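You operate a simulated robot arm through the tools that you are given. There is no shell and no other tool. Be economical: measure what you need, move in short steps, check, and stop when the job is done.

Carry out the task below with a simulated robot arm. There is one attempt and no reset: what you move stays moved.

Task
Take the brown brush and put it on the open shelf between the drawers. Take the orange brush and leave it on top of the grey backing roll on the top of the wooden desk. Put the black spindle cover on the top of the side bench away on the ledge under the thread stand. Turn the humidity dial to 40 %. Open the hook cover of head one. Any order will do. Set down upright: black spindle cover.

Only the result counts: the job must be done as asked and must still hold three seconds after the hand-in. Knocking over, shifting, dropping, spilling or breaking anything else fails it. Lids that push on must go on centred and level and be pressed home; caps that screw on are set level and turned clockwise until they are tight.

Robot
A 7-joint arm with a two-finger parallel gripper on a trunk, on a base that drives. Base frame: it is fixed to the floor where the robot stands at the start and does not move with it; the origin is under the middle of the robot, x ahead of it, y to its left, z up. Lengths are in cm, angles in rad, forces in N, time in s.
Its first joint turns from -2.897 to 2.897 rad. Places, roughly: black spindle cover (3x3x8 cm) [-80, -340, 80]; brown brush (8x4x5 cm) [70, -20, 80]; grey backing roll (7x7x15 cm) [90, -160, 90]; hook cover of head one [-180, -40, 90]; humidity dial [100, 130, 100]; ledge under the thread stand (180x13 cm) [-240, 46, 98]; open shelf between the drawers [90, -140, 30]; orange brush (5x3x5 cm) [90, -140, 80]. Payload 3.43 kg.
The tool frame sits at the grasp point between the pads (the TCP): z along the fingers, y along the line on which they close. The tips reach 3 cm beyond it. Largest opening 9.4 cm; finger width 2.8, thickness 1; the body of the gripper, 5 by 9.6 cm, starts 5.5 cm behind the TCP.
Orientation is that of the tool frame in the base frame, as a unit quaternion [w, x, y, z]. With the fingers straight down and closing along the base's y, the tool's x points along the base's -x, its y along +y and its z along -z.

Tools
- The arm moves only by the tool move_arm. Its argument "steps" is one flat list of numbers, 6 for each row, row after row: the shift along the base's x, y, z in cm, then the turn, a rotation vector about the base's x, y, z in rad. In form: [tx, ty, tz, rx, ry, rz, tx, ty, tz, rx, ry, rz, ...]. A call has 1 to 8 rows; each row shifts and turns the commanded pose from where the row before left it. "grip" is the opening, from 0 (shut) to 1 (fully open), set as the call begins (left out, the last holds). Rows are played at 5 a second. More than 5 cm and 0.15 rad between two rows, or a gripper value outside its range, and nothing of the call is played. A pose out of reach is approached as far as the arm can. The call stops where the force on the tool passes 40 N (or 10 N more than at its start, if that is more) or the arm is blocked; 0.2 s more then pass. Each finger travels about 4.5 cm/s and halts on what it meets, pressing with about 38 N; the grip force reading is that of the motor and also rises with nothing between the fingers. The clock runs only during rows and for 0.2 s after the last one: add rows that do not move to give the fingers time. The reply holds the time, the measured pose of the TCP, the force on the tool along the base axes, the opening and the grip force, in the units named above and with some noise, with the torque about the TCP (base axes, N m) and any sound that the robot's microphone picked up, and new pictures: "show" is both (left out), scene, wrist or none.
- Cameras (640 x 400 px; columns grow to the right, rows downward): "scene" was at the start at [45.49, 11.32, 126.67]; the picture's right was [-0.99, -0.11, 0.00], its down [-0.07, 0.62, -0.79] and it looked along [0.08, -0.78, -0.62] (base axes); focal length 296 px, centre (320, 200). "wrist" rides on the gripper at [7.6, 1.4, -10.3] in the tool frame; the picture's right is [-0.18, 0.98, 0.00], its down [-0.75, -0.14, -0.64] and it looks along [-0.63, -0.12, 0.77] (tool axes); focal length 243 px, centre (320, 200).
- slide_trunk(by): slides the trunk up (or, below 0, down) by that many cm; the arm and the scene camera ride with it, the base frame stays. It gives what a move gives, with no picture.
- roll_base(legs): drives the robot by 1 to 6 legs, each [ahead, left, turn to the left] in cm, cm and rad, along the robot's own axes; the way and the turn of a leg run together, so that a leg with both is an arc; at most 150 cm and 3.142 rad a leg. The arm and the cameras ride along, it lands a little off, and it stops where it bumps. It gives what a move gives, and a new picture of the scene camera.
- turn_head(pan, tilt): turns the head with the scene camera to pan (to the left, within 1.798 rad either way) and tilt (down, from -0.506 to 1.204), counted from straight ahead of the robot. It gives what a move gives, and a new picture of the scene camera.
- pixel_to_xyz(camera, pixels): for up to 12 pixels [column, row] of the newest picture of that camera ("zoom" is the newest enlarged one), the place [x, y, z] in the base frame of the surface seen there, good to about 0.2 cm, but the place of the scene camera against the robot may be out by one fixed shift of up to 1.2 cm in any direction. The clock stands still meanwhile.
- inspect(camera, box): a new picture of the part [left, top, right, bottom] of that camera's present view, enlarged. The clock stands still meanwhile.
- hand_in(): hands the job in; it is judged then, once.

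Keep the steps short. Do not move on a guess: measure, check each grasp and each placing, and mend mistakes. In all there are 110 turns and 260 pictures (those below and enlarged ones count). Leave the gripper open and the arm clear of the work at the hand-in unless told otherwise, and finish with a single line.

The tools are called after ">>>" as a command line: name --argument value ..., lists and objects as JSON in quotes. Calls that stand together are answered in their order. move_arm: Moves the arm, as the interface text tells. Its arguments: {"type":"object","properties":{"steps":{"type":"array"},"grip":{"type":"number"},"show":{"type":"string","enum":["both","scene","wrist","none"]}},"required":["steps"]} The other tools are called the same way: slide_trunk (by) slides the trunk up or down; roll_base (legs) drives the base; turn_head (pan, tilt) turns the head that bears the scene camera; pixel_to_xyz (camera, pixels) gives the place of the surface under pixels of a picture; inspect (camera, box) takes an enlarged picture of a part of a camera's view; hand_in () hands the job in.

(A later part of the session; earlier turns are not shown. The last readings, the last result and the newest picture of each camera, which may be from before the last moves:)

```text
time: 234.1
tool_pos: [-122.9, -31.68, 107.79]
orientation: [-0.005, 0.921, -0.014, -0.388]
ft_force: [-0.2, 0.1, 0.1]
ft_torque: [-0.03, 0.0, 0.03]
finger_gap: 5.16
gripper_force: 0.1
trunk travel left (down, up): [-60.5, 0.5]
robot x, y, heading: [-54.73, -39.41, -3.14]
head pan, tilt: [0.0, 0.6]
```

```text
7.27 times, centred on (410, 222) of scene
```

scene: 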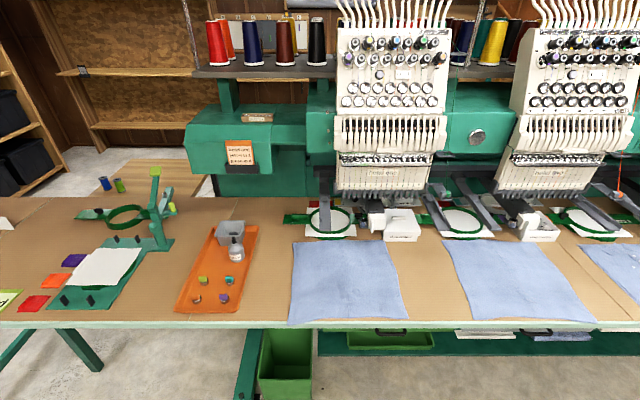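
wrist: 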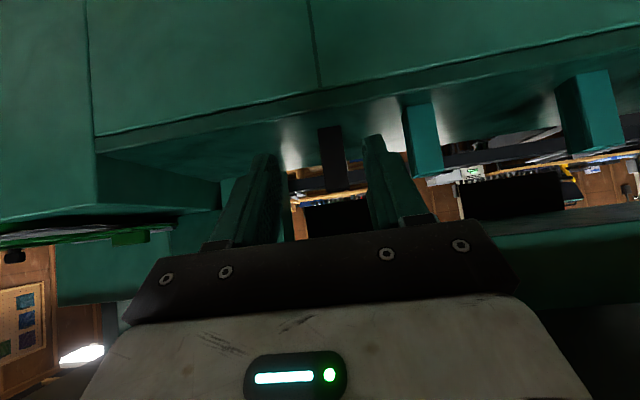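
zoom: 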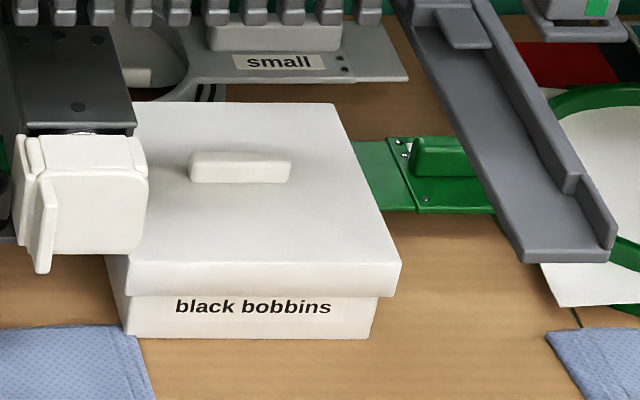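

>>> inspect --camera "scene" --box '[352, 195, 402, 245]'

>>> inspect --camera "scene" --box '[490, 180, 570, 250]'

>>> pixel_to_xyz --camera "scene" --pixels '[[375, 222], [371, 230], [380, 215], [386, 225], [369, 215], [362, 222], [400, 235], [400, 215], [385, 205], [380, 185], [340, 190], [400, 250]]'

```text
8.00 times, centred on (377, 220) of scene
```

zoom: 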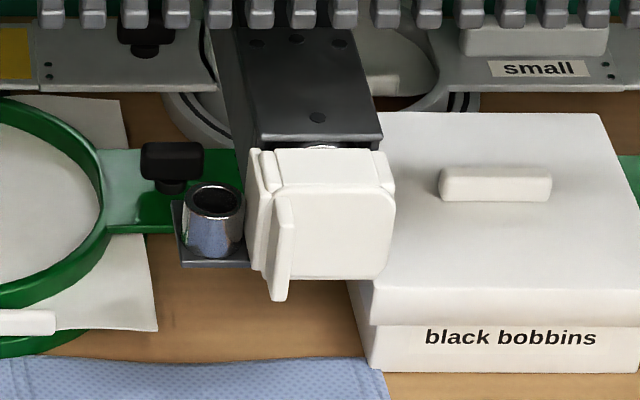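

```text
5.71 times, centred on (530, 215) of scene
```

zoom: 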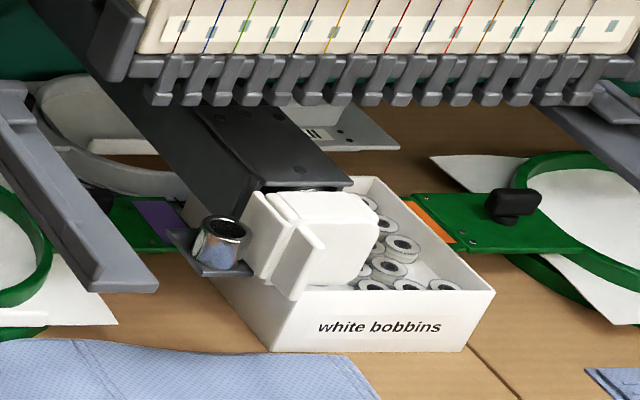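

```text
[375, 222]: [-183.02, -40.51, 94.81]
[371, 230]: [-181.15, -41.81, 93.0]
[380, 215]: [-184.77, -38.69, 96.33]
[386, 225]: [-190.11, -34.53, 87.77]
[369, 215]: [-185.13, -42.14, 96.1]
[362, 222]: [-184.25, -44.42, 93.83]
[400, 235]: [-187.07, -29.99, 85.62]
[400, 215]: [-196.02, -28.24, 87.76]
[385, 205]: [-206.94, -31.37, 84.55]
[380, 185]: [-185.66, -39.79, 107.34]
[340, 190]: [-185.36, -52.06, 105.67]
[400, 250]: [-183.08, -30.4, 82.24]
```

>>> pixel_to_xyz --camera "scene" --pixels '[[330, 324], [330, 315], [345, 280], [380, 140], [380, 190]]'

>>> roll_base --legs '[[20, 6, 0]]'

>>> inspect --camera "scene" --box '[340, 200, 420, 270]'

```text
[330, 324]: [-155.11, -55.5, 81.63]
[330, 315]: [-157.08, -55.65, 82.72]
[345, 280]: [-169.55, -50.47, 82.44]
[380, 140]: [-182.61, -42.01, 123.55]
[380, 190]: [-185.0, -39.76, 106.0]
```

```text
time: 235.7
tool_pos: [-143.02, -37.74, 107.66]
orientation: [-0.004, 0.922, -0.014, -0.388]
ft_force: [-0.4, 0.5, -0.2]
ft_torque: [-0.03, 0.01, 0.0]
finger_gap: 5.18
gripper_force: 0.0
trunk travel left (down, up): [-60.5, 0.5]
robot x, y, heading: [-74.65, -45.69, -3.14]
head pan, tilt: [0.0, 0.6]
```

scene: 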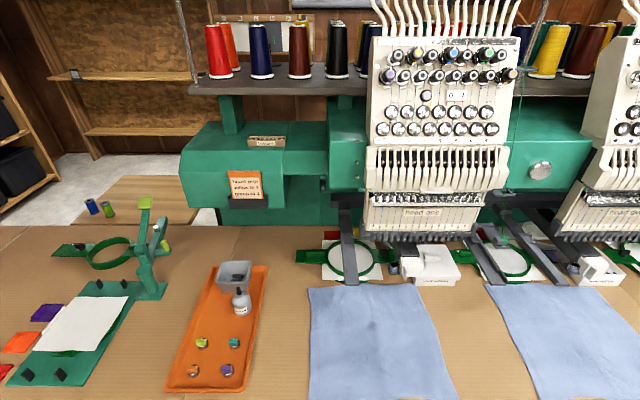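

```text
5.71 times, centred on (380, 235) of scene
```

zoom: 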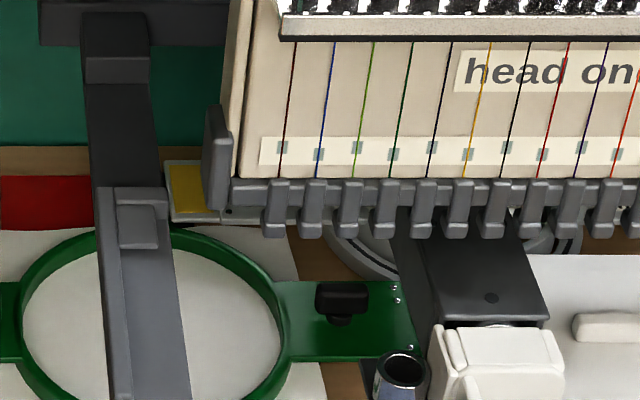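

>>> slide_trunk --by -22

>>> turn_head --pan -0.3 --tilt 0.5

>>> inspect --camera "scene" --box '[270, 150, 390, 260]'

```text
time: 238.0
tool_pos: [-142.94, -37.8, 85.82]
orientation: [-0.004, 0.921, -0.013, -0.389]
ft_force: [0.6, 0.7, -0.5]
ft_torque: [-0.03, 0.0, 0.01]
finger_gap: 5.17
gripper_force: 0.1
trunk travel left (down, up): [-38.5, 22.5]
robot x, y, heading: [-74.93, -45.03, -3.145]
head pan, tilt: [0.0, 0.6]
```

```text
time: 238.8
tool_pos: [-143.08, -37.76, 85.82]
orientation: [-0.004, 0.921, -0.013, -0.388]
ft_force: [0.8, 0.4, 0.2]
ft_torque: [0.01, 0.02, -0.01]
finger_gap: 5.17
gripper_force: 0.1
trunk travel left (down, up): [-38.5, 22.5]
robot x, y, heading: [-74.84, -45.39, -3.142]
head pan, tilt: [-0.3, 0.499]
```

scene: 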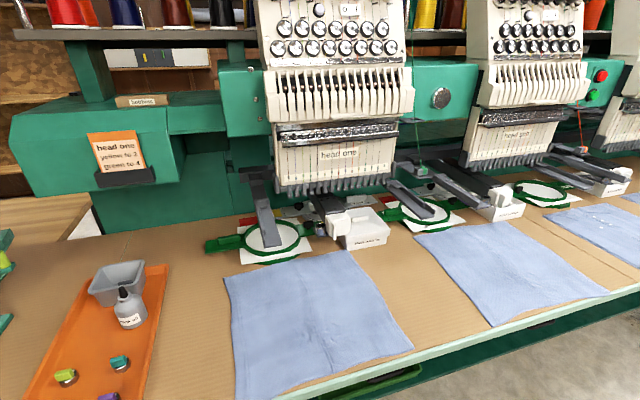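

```text
3.64 times, centred on (330, 205) of scene
```

zoom: 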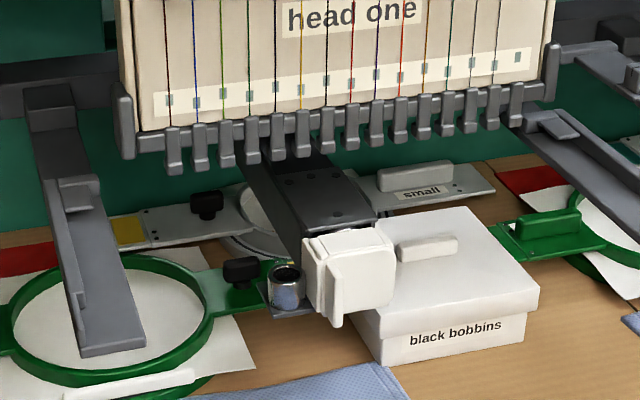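

>>> inspect --camera "scene" --box '[318, 205, 350, 245]'

>>> pixel_to_xyz --camera "zoom" --pixels '[[180, 120], [250, 100], [200, 250], [230, 260], [260, 200], [320, 200], [225, 200], [205, 200], [240, 320], [160, 180], [350, 150], [300, 280]]'

```text
10.00 times, centred on (334, 225) of scene
```

zoom: 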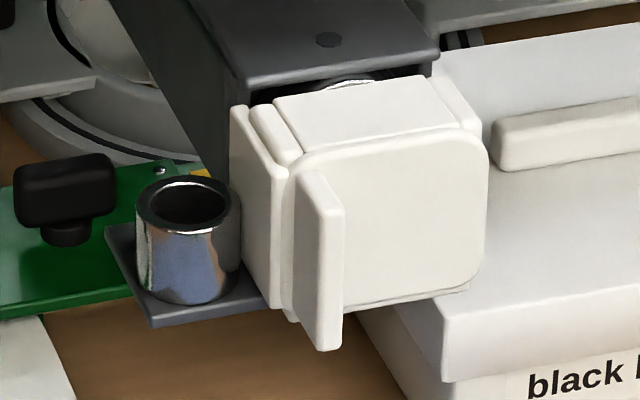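

```text
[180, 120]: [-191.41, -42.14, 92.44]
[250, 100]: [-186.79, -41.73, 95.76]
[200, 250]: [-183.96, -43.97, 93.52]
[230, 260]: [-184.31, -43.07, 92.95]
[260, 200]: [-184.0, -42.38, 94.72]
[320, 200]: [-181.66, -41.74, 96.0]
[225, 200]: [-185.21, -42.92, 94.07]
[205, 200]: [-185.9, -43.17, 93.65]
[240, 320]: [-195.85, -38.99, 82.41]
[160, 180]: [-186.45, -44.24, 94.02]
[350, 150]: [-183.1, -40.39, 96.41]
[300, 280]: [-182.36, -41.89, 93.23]
```

The cover is a white box door with a vertical fin at its left front. To find the hinge I'll look from the other side.

>>> roll_base --legs '[[0, -60, 0]]'

>>> turn_head --pan 0.4 --tilt 0.5

```text
time: 242.3
tool_pos: [-142.96, 23.07, 85.75]
orientation: [-0.005, 0.921, -0.016, -0.388]
ft_force: [-0.4, 0.3, -0.3]
ft_torque: [0.03, 0.01, 0.02]
finger_gap: 5.16
gripper_force: 0.0
trunk travel left (down, up): [-38.5, 22.5]
robot x, y, heading: [-74.61, 15.66, 3.142]
head pan, tilt: [-0.3, 0.499]
```

scene: 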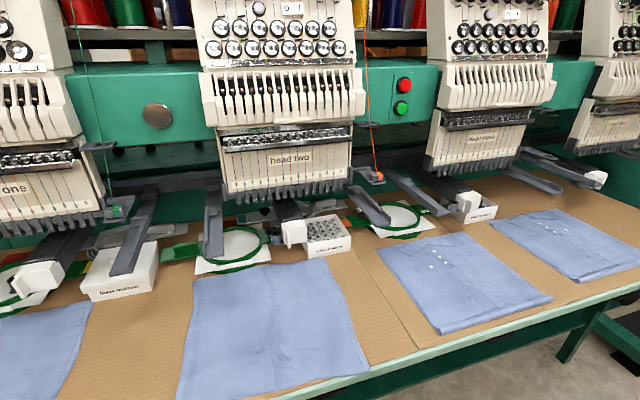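

```text
time: 243.3
tool_pos: [-143.02, 22.91, 85.76]
orientation: [-0.005, 0.921, -0.016, -0.388]
ft_force: [-0.4, -0.1, 0.4]
ft_torque: [-0.01, 0.01, -0.02]
finger_gap: 5.17
gripper_force: 0.0
trunk travel left (down, up): [-38.5, 22.5]
robot x, y, heading: [-75.23, 15.41, 3.138]
head pan, tilt: [0.4, 0.499]
```

scene: 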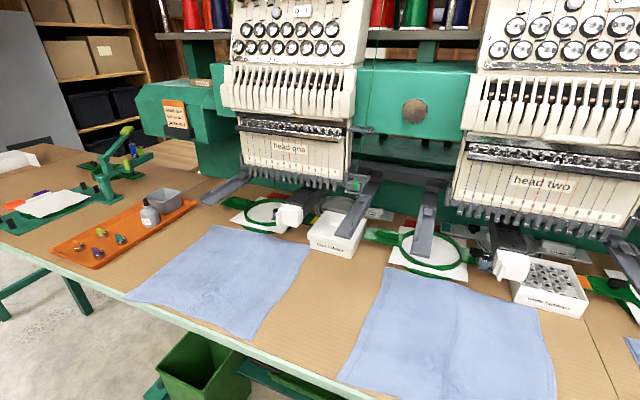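

>>> inspect --camera "scene" --box '[270, 195, 310, 235]'

>>> pixel_to_xyz --camera "zoom" --pixels '[[250, 180], [300, 180], [330, 180], [360, 180], [400, 180], [420, 150], [260, 240], [330, 260], [300, 120], [350, 120]]'

>>> inspect --camera "scene" --box '[490, 240, 540, 290]'

```text
10.00 times, centred on (290, 215) of scene
```

zoom: 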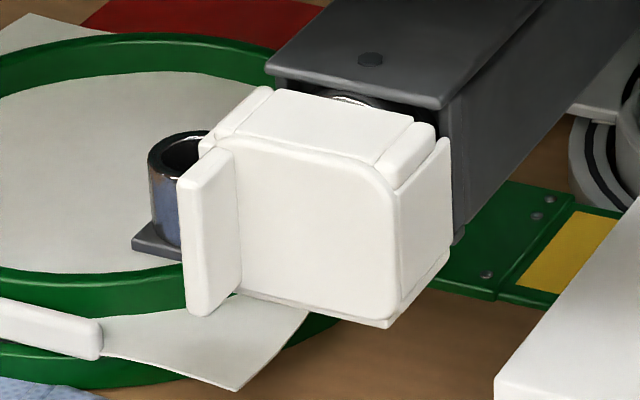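

```text
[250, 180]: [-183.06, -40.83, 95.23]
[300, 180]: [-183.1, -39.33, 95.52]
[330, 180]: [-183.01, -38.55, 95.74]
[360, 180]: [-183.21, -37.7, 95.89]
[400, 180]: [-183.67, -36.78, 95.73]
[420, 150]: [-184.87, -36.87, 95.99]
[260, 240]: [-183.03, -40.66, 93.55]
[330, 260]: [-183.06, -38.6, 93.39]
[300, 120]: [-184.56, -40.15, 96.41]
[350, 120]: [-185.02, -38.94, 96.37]
```

```text
8.00 times, centred on (515, 265) of scene
```

zoom: 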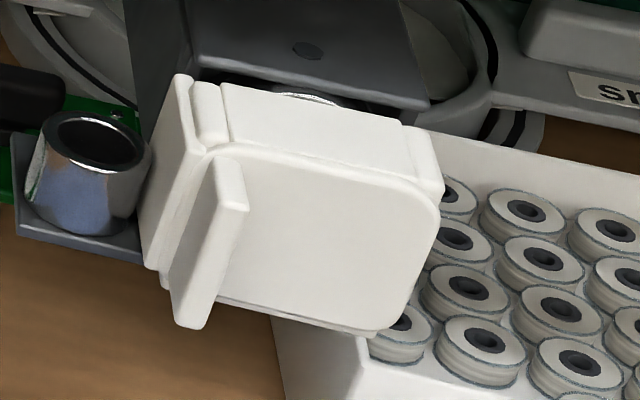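

The door is symmetric with the fin on its left edge, so the hinge should be on the right (vertical). Plan: grip the fin with a flatter tool (pitch ~1.2) and pull diagonally. Reposition the base and pitch the tool.

>>> roll_base --legs '[[0, 64, 0]]'

>>> move_arm --steps '[0, 0, 3, 0, 0.1, 0, 0, 0, 3, 0, 0.1, 0, 0, 0, 3, 0, 0.1, 0, 0, 0, 3, 0, 0.1, 0, 0, 0, 0, 0, 0, 0]' --show "none"

>>> roll_base --legs '[[17, 0, 0]]'

>>> move_arm --steps '[-2, 0, 0, 0, 0, 0, 0, 0, 0, 0, 0, 0]'

```text
time: 246.9
tool_pos: [-143.36, -40.4, 85.72]
orientation: [-0.007, 0.921, -0.02, -0.388]
ft_force: [-0.4, -1.2, 0.0]
ft_torque: [-0.04, 0.02, 0.02]
finger_gap: 5.15
gripper_force: 0.1
trunk travel left (down, up): [-38.5, 22.5]
robot x, y, heading: [-75.27, -48.19, 3.127]
head pan, tilt: [0.4, 0.499]
```

scene: 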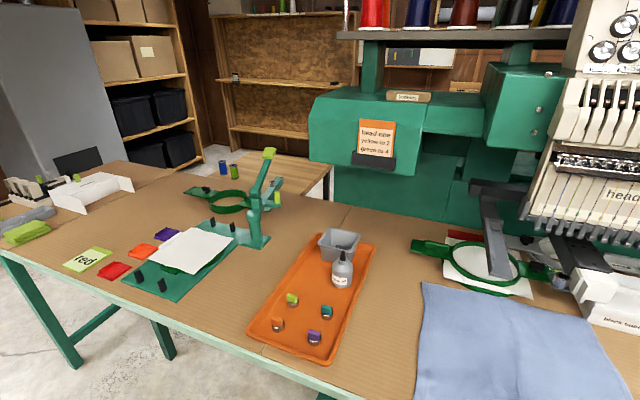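

```text
time: 248.1
tool_pos: [-143.26, -40.53, 86.77]
orientation: [-0.007, 0.915, -0.02, -0.403]
ft_force: [-0.6, 0.1, -0.7]
ft_torque: [-0.01, 0.01, 0.0]
finger_gap: 5.16
gripper_force: 0.0
out of reach, approached as far as the arm can: row 1, 2, 3, 4
trunk travel left (down, up): [-38.5, 22.5]
robot x, y, heading: [-75.3, -49.09, 3.129]
head pan, tilt: [0.4, 0.499]
```

```text
time: 249.6
tool_pos: [-160.45, -40.31, 86.67]
orientation: [-0.006, 0.915, -0.019, -0.403]
ft_force: [0.8, 0.2, -0.7]
ft_torque: [0.0, 0.0, 0.01]
finger_gap: 5.16
gripper_force: 0.0
trunk travel left (down, up): [-38.5, 22.5]
robot x, y, heading: [-92.67, -48.42, 3.132]
head pan, tilt: [0.4, 0.499]
```

scene: 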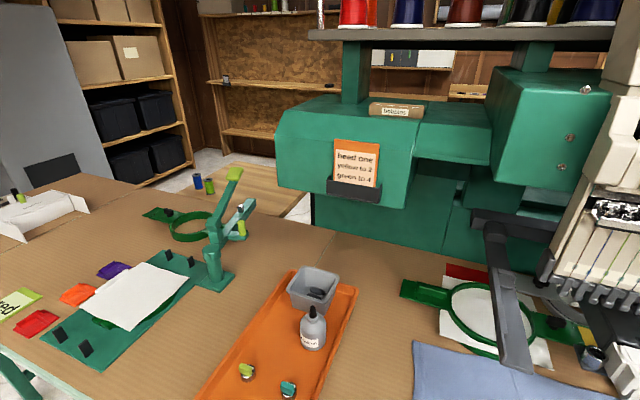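

```text
time: 250.2
tool_pos: [-162.43, -40.48, 86.74]
orientation: [-0.007, 0.915, -0.019, -0.404]
ft_force: [-0.6, -0.1, 0.0]
ft_torque: [-0.02, 0.0, 0.04]
finger_gap: 5.16
gripper_force: 0.0
trunk travel left (down, up): [-38.5, 22.5]
robot x, y, heading: [-92.33, -48.42, 3.132]
head pan, tilt: [0.4, 0.499]
```

scene: 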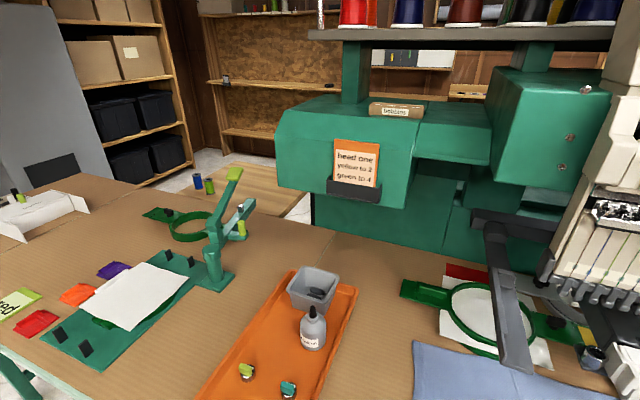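
wrist: 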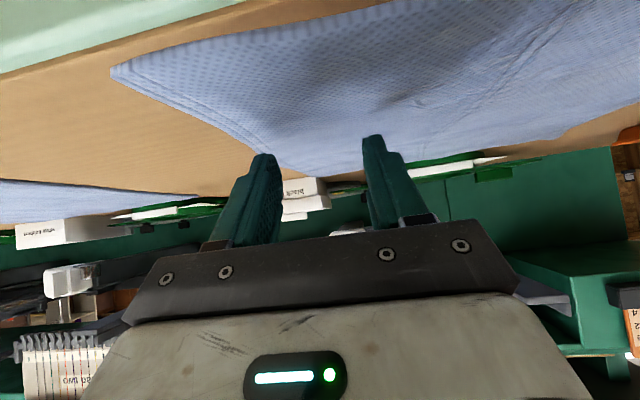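

The arm is too folded for the pitch. Raise by trunk +9, then extend with pitch.

>>> slide_trunk --by 9

>>> move_arm --steps '[-3, 0, 0, 0, 0.1, 0, -3, 0, 0, 0, 0.1, 0, -2, 0, 0, 0, 0.1, 0, -1, 0, 0, 0, 0.07, 0, 0, 0, 0, 0, 0, 0]'

```text
time: 251.4
tool_pos: [-162.5, -40.35, 95.74]
orientation: [-0.006, 0.915, -0.019, -0.404]
ft_force: [-1.1, 0.3, 0.5]
ft_torque: [0.0, -0.01, 0.01]
finger_gap: 5.17
gripper_force: 0.1
trunk travel left (down, up): [-47.5, 13.5]
robot x, y, heading: [-92.34, -48.64, 3.133]
head pan, tilt: [0.4, 0.499]
```

```text
time: 252.6
tool_pos: [-171.34, -40.38, 95.76]
orientation: [-0.003, 0.824, -0.02, -0.566]
ft_force: [-0.8, -0.7, 0.1]
ft_torque: [-0.02, 0.01, 0.04]
finger_gap: 5.19
gripper_force: 0.2
trunk travel left (down, up): [-47.5, 13.5]
robot x, y, heading: [-92.54, -48.69, 3.136]
head pan, tilt: [0.4, 0.499]
```

scene: 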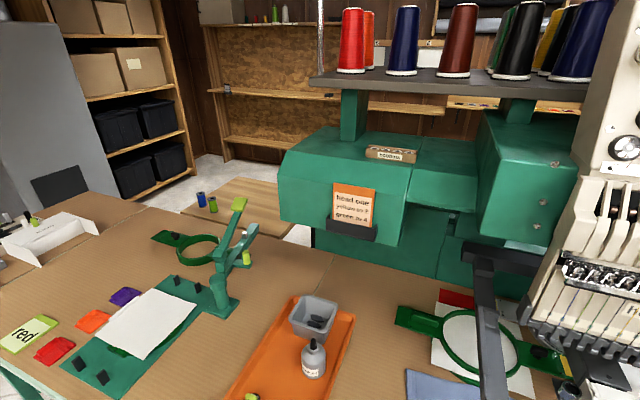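
wrist: 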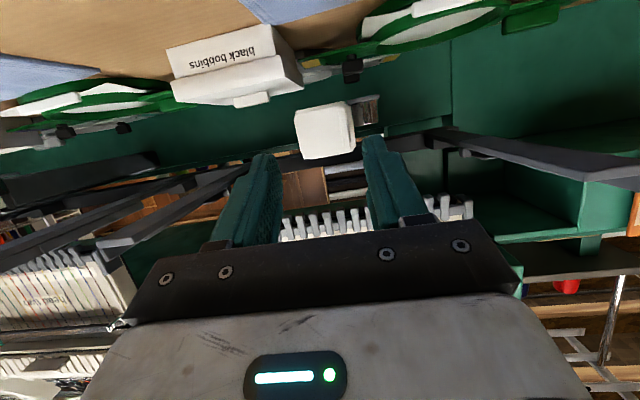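

>>> inspect --camera "wrist" --box '[280, 85, 390, 175]'

>>> pixel_to_xyz --camera "zoom" --pixels '[[150, 180], [200, 180], [250, 170], [285, 160], [295, 160], [305, 160], [275, 165], [200, 240], [290, 230], [290, 110], [320, 160], [390, 100]]'

```text
4.44 times, centred on (335, 130) of wrist
```

zoom: 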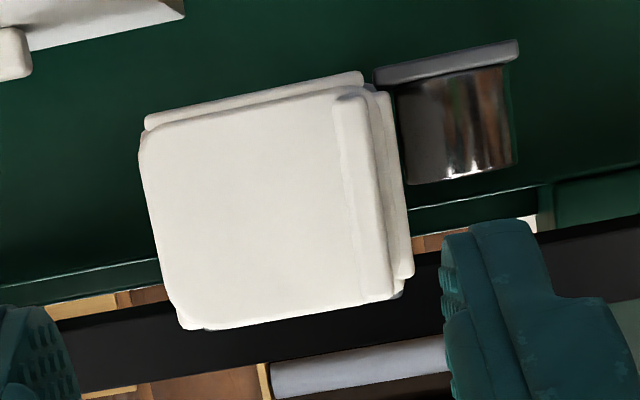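

```text
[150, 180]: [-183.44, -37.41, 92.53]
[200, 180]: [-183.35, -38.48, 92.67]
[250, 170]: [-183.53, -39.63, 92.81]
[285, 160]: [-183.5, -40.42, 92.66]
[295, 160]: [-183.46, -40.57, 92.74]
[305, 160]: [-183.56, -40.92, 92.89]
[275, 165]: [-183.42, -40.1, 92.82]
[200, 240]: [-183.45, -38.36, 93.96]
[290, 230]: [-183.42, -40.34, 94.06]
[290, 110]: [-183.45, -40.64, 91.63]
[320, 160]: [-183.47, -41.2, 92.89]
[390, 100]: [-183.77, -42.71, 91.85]
```

>>> pixel_to_xyz --camera "zoom" --pixels '[[340, 200], [350, 200], [360, 200], [370, 200], [380, 200], [395, 200], [365, 120], [380, 270], [372, 285], [145, 140], [180, 300], [460, 120]]'

```text
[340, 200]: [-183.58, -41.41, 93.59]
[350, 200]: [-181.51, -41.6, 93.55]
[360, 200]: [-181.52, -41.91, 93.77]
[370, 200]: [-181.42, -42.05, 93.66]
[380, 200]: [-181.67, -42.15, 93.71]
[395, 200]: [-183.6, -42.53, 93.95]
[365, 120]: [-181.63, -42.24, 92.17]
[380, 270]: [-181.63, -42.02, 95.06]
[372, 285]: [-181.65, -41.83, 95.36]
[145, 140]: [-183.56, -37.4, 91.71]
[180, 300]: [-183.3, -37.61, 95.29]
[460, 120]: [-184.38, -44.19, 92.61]
```

Fin is at x -183.5…-181.5, y -41.85, z 91.8–95.6. Narrow the fingers to 3 cm and approach to TCP (-179.9,-41.85,94.2).

>>> move_arm --steps '[0, -1.4, -1.5, 0, 0, 0, -3, 0, 0, 0, 0, 0, -3, 0, 0, 0, 0, 0, -1.5, 0, 0, 0, 0, 0, 0, 0, 0, 0, 0, 0]' --grip 0.32 --show "wrist"

>>> inspect --camera "wrist" --box '[260, 100, 390, 210]'

```text
time: 253.8
tool_pos: [-178.87, -41.68, 94.23]
orientation: [-0.003, 0.825, -0.02, -0.565]
ft_force: [-0.3, -0.1, 0.2]
ft_torque: [0.01, 0.01, -0.03]
finger_gap: 2.98
gripper_force: 0.1
trunk travel left (down, up): [-47.5, 13.5]
robot x, y, heading: [-92.84, -48.6, 3.129]
head pan, tilt: [0.4, 0.499]
```

wrist: 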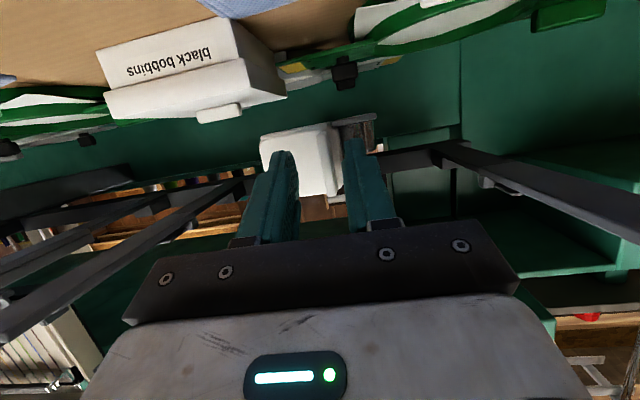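

```text
3.64 times, centred on (325, 155) of wrist
```

zoom: 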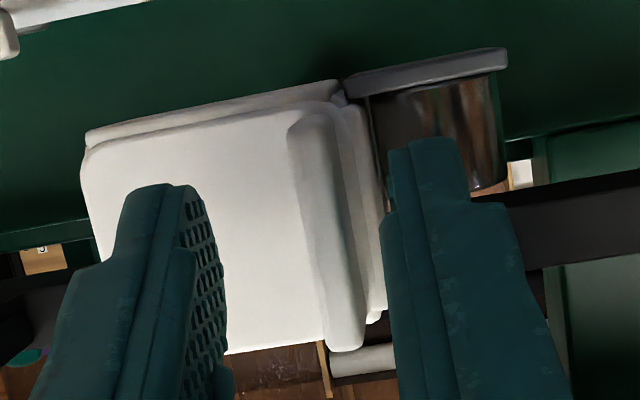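

The fin lies between the fingers. Advance 1 cm and close.

>>> move_arm --steps '[-0.5, -0.1, 0, 0, 0, 0, -0.5, 0, 0, 0, 0, 0, 0, 0, 0, 0, 0, 0]' --show "none"

>>> move_arm --steps '[0, 0, 0, 0, 0, 0, 0, 0, 0, 0, 0, 0, 0, 0, 0, 0, 0, 0]' --grip 0 --show "wrist"

>>> inspect --camera "wrist" --box '[260, 100, 390, 210]'

```text
time: 254.6
tool_pos: [-179.94, -41.89, 94.26]
orientation: [-0.004, 0.824, -0.021, -0.565]
ft_force: [-0.6, 1.0, -0.2]
ft_torque: [0.0, 0.03, -0.03]
finger_gap: 3.01
gripper_force: 0.1
trunk travel left (down, up): [-47.5, 13.5]
robot x, y, heading: [-92.45, -48.68, 3.132]
head pan, tilt: [0.4, 0.499]
```

```text
time: 255.4
tool_pos: [-180.03, -41.93, 94.3]
orientation: [-0.002, 0.825, -0.018, -0.565]
ft_force: [-9.1, -2.9, -0.2]
ft_torque: [0.79, -0.15, 0.68]
finger_gap: 0.59
gripper_force: 40.1
trunk travel left (down, up): [-47.5, 13.5]
robot x, y, heading: [-92.69, -48.66, 3.134]
head pan, tilt: [0.4, 0.499]
```

wrist: 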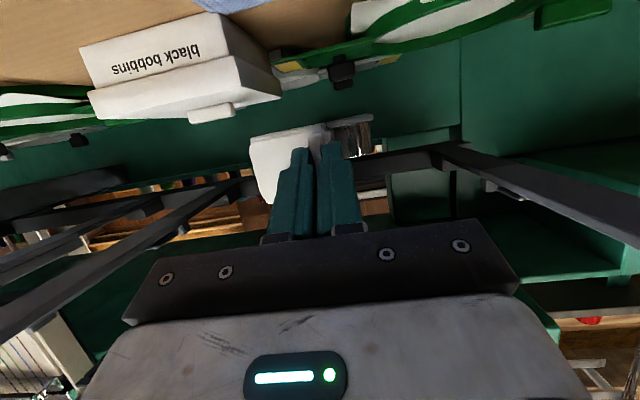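

```text
3.64 times, centred on (325, 155) of wrist
```

zoom: 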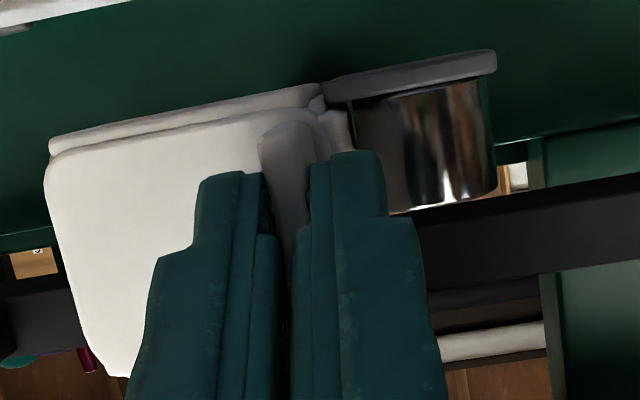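

Fin gripped (0.59 cm). Pull slightly: +x 0.3, +y 0.15, and read forces.

>>> move_arm --steps '[0.3, 0.15, 0, 0, 0, 0.04, 0, 0, 0, 0, 0, 0]' --show "none"

>>> move_arm --steps '[0.3, 0.15, 0, 0, 0, 0.04, 0, 0, 0, 0, 0, 0]' --show "wrist"

```text
time: 256.0
tool_pos: [-179.6, -41.51, 94.31]
orientation: [0.007, 0.825, -0.005, -0.565]
ft_force: [-20.8, 4.3, 1.4]
ft_torque: [0.8, 0.5, 0.69]
finger_gap: 0.65
gripper_force: 40.4
trunk travel left (down, up): [-47.5, 13.5]
robot x, y, heading: [-92.66, -48.81, 3.128]
head pan, tilt: [0.4, 0.499]
```

```text
time: 256.6
tool_pos: [-179.37, -41.33, 94.38]
orientation: [0.018, 0.824, 0.012, -0.566]
ft_force: [-35.7, 16.4, 5.4]
ft_torque: [0.88, 0.48, 0.34]
finger_gap: 0.66
gripper_force: 41.3
trunk travel left (down, up): [-47.5, 13.5]
robot x, y, heading: [-92.43, -48.43, 3.127]
head pan, tilt: [0.4, 0.499]
```

wrist: 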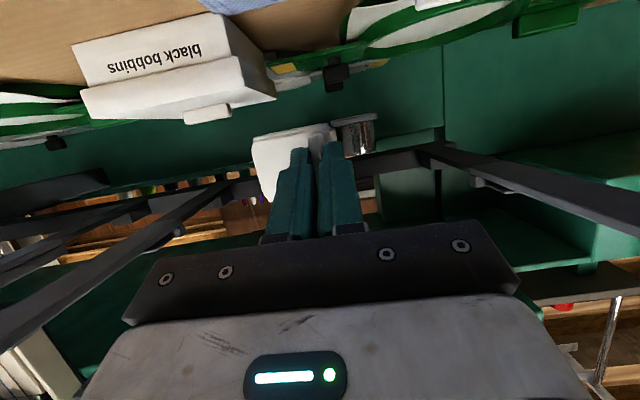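

>>> inspect --camera "wrist" --box '[230, 90, 390, 210]'

>>> pixel_to_xyz --camera "zoom" --pixels '[[110, 180], [150, 190], [200, 180], [230, 160], [260, 160], [300, 150], [120, 250], [150, 250], [100, 170], [380, 140]]'

```text
3.33 times, centred on (310, 150) of wrist
```

zoom: 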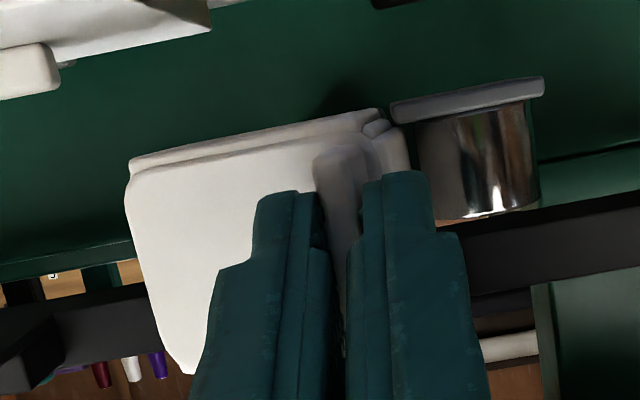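

```text
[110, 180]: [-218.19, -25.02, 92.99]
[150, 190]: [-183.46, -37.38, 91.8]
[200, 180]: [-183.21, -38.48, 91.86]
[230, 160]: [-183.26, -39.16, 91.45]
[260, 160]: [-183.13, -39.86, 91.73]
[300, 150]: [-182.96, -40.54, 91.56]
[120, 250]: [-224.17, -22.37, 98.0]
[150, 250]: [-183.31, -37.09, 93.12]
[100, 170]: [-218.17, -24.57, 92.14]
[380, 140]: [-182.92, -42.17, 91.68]
```

The door has rotated ~0.15 rad about a hinge on the right (near x -185.5, y -37.2). I'll loosen the fingers slightly and sweep the fin along the arc.

>>> move_arm --steps '[0, 0, 0, 0, 0, 0, 0, 0, 0, 0, 0, 0, 0.51, 0.89, 0, 0, 0, 0.14, 0.385, 0.954, 0, 0, 0, 0.14, 0.25, 1, 0, 0, 0, 0.14, 0, 0, 0, 0, 0, 0]' --grip 0.13 --show "wrist"

>>> inspect --camera "wrist" --box '[230, 90, 390, 210]'

```text
time: 258.0
tool_pos: [-178.12, -38.83, 94.13]
orientation: [0.138, 0.804, 0.186, -0.547]
ft_force: [0.2, -0.2, -0.3]
ft_torque: [0.01, -0.02, 0.0]
finger_gap: 1.23
gripper_force: 0.1
trunk travel left (down, up): [-47.5, 13.5]
robot x, y, heading: [-92.38, -48.85, 3.133]
head pan, tilt: [0.4, 0.499]
```

wrist: 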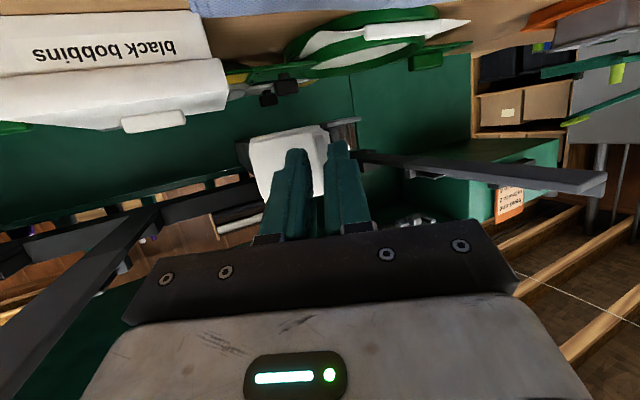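

```text
3.33 times, centred on (310, 150) of wrist
```

zoom: 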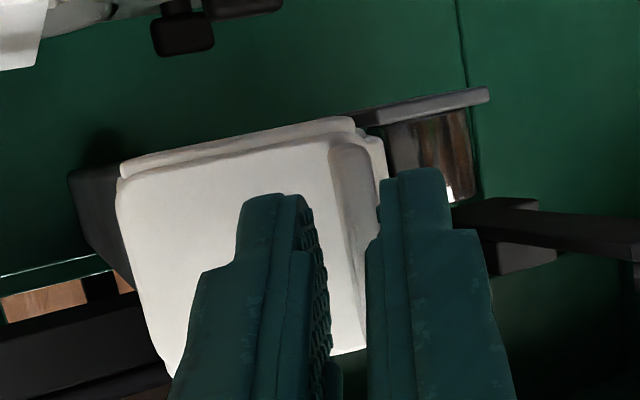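

>>> pixel_to_xyz --camera "zoom" --pixels '[[130, 200], [200, 200], [290, 170], [320, 170], [345, 200], [370, 160], [90, 180], [200, 300]]'

>>> move_arm --steps '[0.1, 1.02, 0, 0, 0, 0.14, -0.04, 1.03, 0, 0, 0, 0.14, -0.18, 1.01, 0, 0, 0, 0.14, 0, 0, 0, 0, 0, 0]' --show "wrist"

>>> inspect --camera "wrist" --box '[210, 80, 390, 210]'

```text
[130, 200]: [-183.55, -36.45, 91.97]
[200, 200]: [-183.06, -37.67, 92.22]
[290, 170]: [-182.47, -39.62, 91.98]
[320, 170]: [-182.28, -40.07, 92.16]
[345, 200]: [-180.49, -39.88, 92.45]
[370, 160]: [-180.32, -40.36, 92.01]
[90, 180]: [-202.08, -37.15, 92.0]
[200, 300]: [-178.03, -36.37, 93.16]
```

```text
time: 259.0
tool_pos: [-178.28, -35.76, 94.3]
orientation: [0.249, 0.747, 0.349, -0.508]
ft_force: [0.3, -0.1, 0.1]
ft_torque: [0.01, 0.02, 0.01]
finger_gap: 1.21
gripper_force: 0.1
trunk travel left (down, up): [-47.5, 13.5]
robot x, y, heading: [-92.45, -48.43, 3.135]
head pan, tilt: [0.4, 0.499]
```

wrist: 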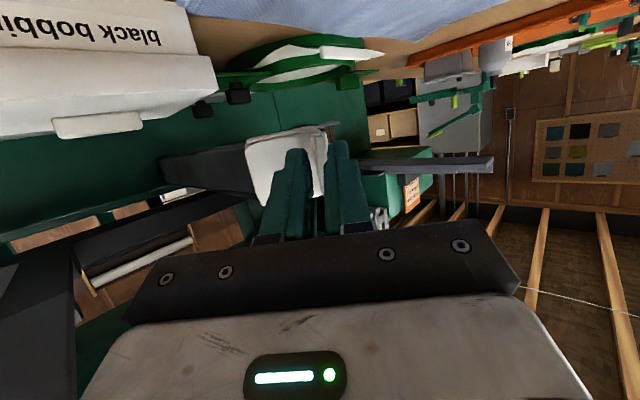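

```text
3.08 times, centred on (300, 145) of wrist
```

zoom: 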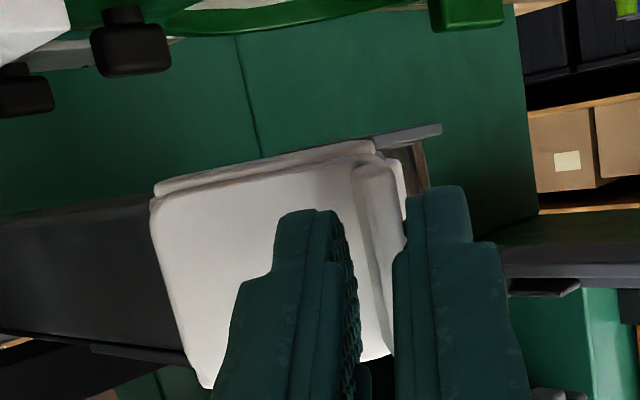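

>>> pixel_to_xyz --camera "zoom" --pixels '[[165, 210], [230, 200], [330, 190], [345, 190], [375, 200], [395, 160], [200, 350]]'

>>> move_arm --steps '[-0.32, 0.98, 0, 0, 0, 0.14, -0.45, 0.92, 0, 0, 0, 0.14, -0.6, 0.85, 0, 0, 0, 0.14, 0, 0, 0, 0, 0, 0]' --show "wrist"

>>> inspect --camera "wrist" --box '[210, 80, 390, 210]'

```text
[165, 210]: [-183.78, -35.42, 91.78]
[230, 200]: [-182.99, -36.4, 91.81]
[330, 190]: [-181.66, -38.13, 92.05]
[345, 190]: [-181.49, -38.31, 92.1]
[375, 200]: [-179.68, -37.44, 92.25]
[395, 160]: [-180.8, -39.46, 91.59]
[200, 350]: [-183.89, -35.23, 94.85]
```

```text
time: 259.4
tool_pos: [-178.11, -35.49, 94.17]
orientation: [0.274, 0.73, 0.387, -0.491]
ft_force: [8.5, -4.1, 3.8]
ft_torque: [0.63, 0.18, -1.05]
finger_gap: 1.18
gripper_force: 0.1
trunk travel left (down, up): [-47.5, 13.5]
robot x, y, heading: [-92.65, -48.72, 3.138]
head pan, tilt: [0.4, 0.499]
stopped in row 1: the force on the tool passed its limit at 107 N (the readings are from after the stop); the commanded pose is now the measured one
```

wrist: 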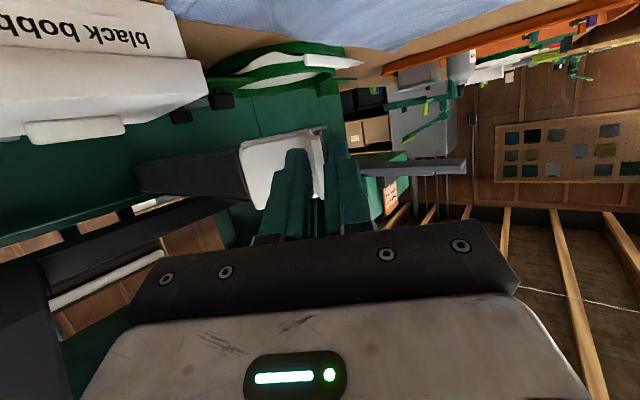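

```text
3.08 times, centred on (300, 145) of wrist
```

zoom: 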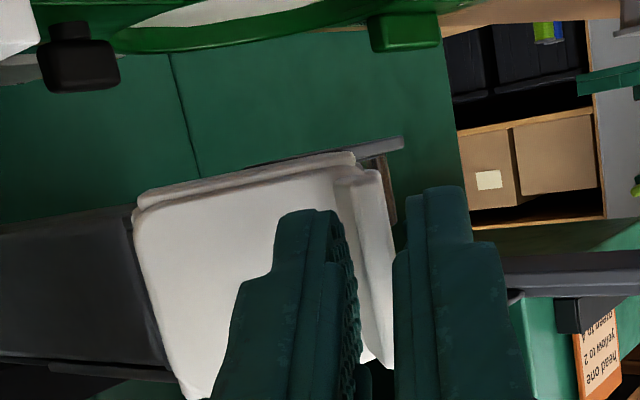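

A force spike stopped the sweep. The door is at ~0.7 rad. I'll back off a little and look at the surroundings with the head camera.

>>> turn_head --pan -0.05 --tilt 0.6

>>> inspect --camera "scene" --box '[270, 170, 450, 320]'

```text
time: 260.3
tool_pos: [-178.06, -35.34, 94.12]
orientation: [0.275, 0.73, 0.388, -0.491]
ft_force: [19.7, -11.5, 5.5]
ft_torque: [1.02, 0.71, -2.61]
finger_gap: 1.21
gripper_force: 0.1
trunk travel left (down, up): [-47.5, 13.5]
robot x, y, heading: [-92.34, -48.69, 3.137]
head pan, tilt: [-0.051, 0.6]
```

scene: 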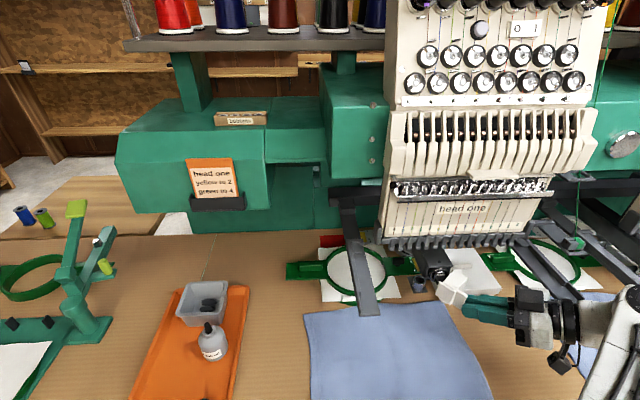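

```text
2.67 times, centred on (360, 245) of scene
```

zoom: 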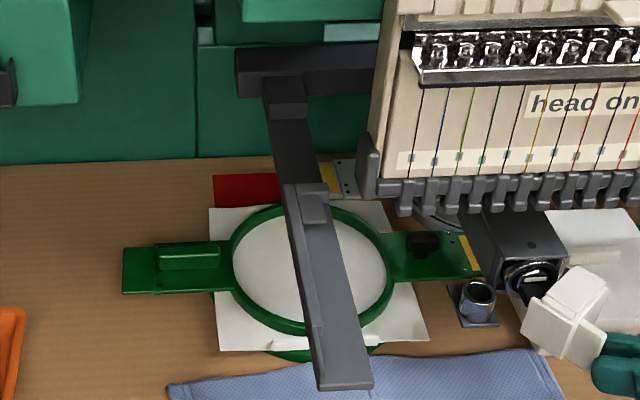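

>>> inspect --camera "scene" --box '[420, 220, 620, 370]'

>>> pixel_to_xyz --camera "scene" --pixels '[[548, 275], [565, 295], [575, 300], [530, 255], [515, 315], [530, 320], [500, 300], [455, 285], [445, 295], [545, 320]]'

```text
2.67 times, centred on (520, 295) of scene
```

zoom: 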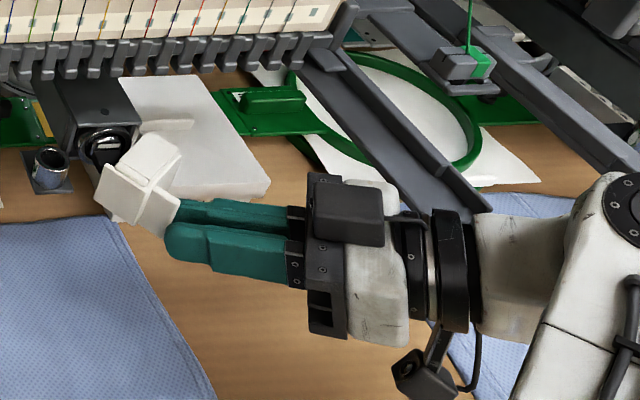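

```text
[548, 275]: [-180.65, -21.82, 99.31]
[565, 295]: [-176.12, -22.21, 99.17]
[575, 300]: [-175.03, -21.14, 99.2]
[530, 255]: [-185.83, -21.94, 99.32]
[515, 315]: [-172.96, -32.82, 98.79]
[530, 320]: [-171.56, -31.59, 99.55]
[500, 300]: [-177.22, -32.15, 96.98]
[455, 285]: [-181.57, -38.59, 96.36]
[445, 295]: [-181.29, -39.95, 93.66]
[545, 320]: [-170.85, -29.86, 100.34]
```

The hand reached the grey frame arm at (-175,-22,99), which caused the spike. I'll open the fingers a bit, un-yaw, and withdraw from the fin.

>>> move_arm --steps '[0.2, -0.3, 0, 0, 0, -0.08, 0.2, -0.2, 0, 0, 0, -0.08, 0.8, 0.4, 0, 0, 0, -0.1, 1.5, 0.8, 0, 0, 0, -0.1, 2, 0.5, 0, 0, 0, -0.14, 2, 0, 0, 0, 0, -0.14, 2, 0, 0, 0, 0, -0.14, 0, 0, 0, 0, 0, -0.14]' --grip 0.3

>>> inspect --camera "scene" --box '[420, 220, 560, 340]'

```text
time: 262.1
tool_pos: [-169.45, -34.02, 94.22]
orientation: [0.027, 0.825, 0.022, -0.564]
ft_force: [-0.1, 0.1, -0.6]
ft_torque: [0.01, 0.0, -0.01]
finger_gap: 2.85
gripper_force: 0.1
trunk travel left (down, up): [-47.5, 13.5]
robot x, y, heading: [-92.91, -48.91, 3.134]
head pan, tilt: [-0.051, 0.6]
```

scene: 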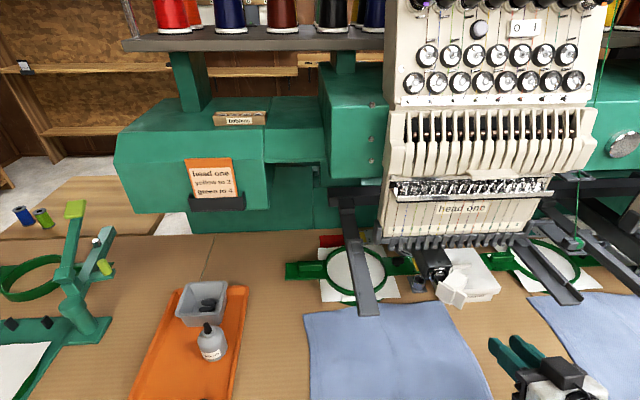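
wrist: 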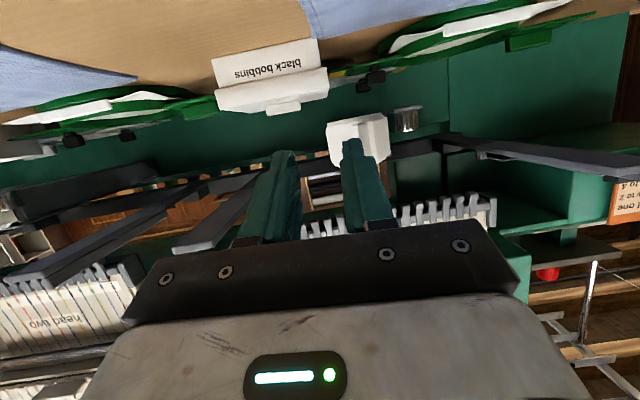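

```text
3.33 times, centred on (490, 280) of scene
```

zoom: 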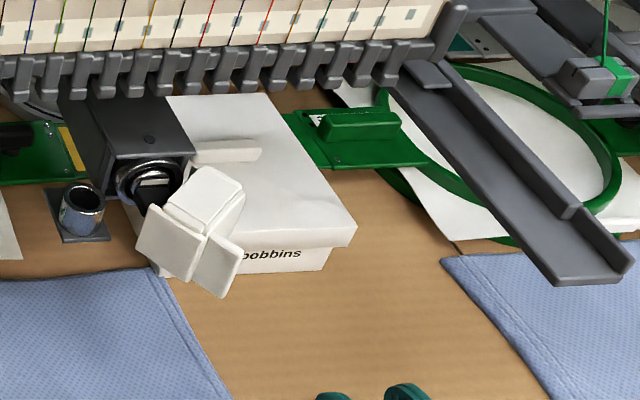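

The door holds at ~45°. Close the fingers, go left of the door edge, and sweep it further toward +y.

>>> move_arm --steps '[0, -4.6, 0, 0, 0, -0.05, 0, -4.6, 0, 0, 0, 0, -4, 0, 0, 0, 0, 0, -4, 0, 0, 0, 0, 0, -2.4, 0, 0, 0, 0, 0, 0, 0, 0, 0, 0, 0]' --grip 0

>>> inspect --camera "scene" --box '[400, 240, 540, 340]'

```text
time: 263.5
tool_pos: [-179.86, -43.45, 94.09]
orientation: [0.013, 0.827, 0.001, -0.563]
ft_force: [0.1, -0.4, -0.3]
ft_torque: [0.01, -0.03, 0.0]
finger_gap: 0.0
gripper_force: 32.2
trunk travel left (down, up): [-47.5, 13.5]
robot x, y, heading: [-92.81, -48.77, 3.137]
head pan, tilt: [-0.051, 0.6]
```

scene: 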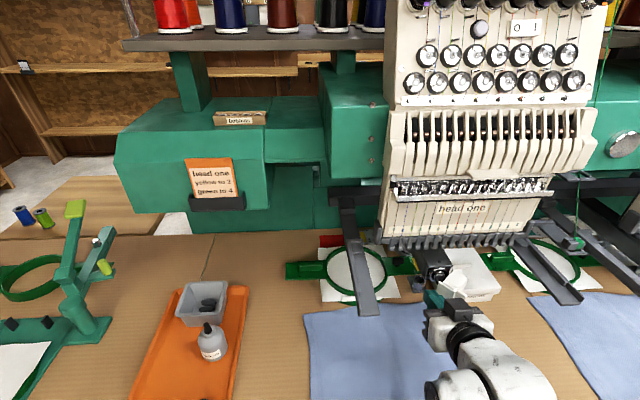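
wrist: 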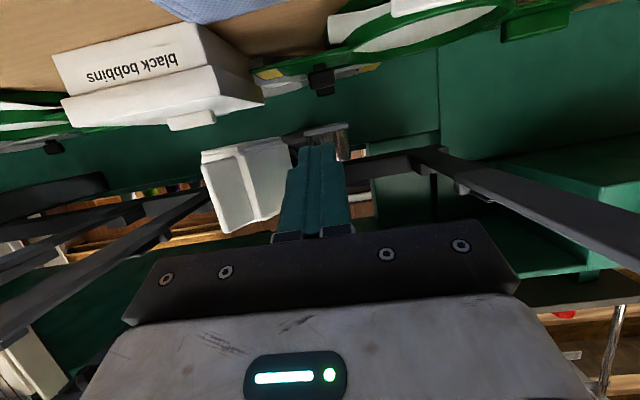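

```text
4.00 times, centred on (470, 290) of scene
```

zoom: 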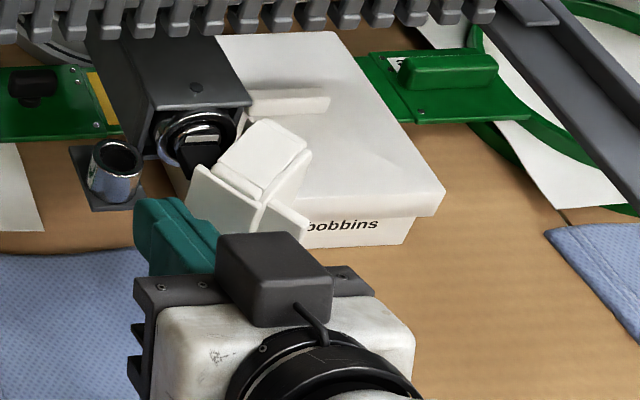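

The tip is left of the door's edge. Sweep +y.

>>> move_arm --steps '[0, 1, 0, 0, 0, 0, 0, 1, 0, 0, 0, 0, 0, 1, 0, 0, 0, 0, 0, 1, 0, 0, 0, 0, 0, 1, 0, 0, 0, 0, 0, 1, 0, 0, 0, 0, 0, 1, 0, 0, 0, 0]'

>>> inspect --camera "scene" --box '[400, 240, 540, 340]'

```text
time: 264.3
tool_pos: [-179.8, -41.95, 94.08]
orientation: [0.021, 0.827, 0.01, -0.562]
ft_force: [4.7, -5.7, 3.1]
ft_torque: [0.01, 0.11, 0.2]
finger_gap: 0.0
gripper_force: 33.3
trunk travel left (down, up): [-47.5, 13.5]
robot x, y, heading: [-92.34, -49.07, 3.136]
head pan, tilt: [-0.051, 0.6]
stopped in row 4: the force on the tool passed its limit at 47 N (the readings are from after the stop); the commanded pose is now the measured one
```

scene: 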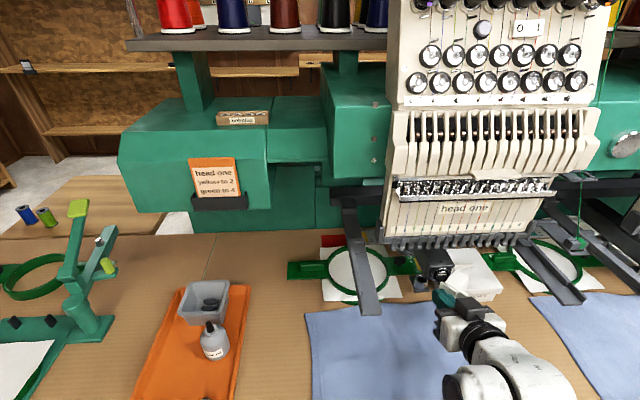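
wrist: 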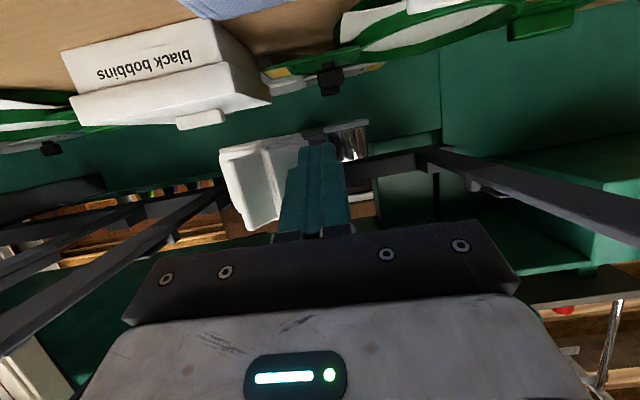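

```text
4.00 times, centred on (470, 290) of scene
```

zoom: 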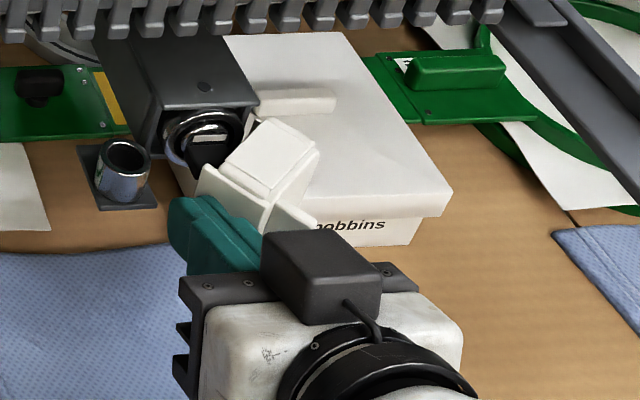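

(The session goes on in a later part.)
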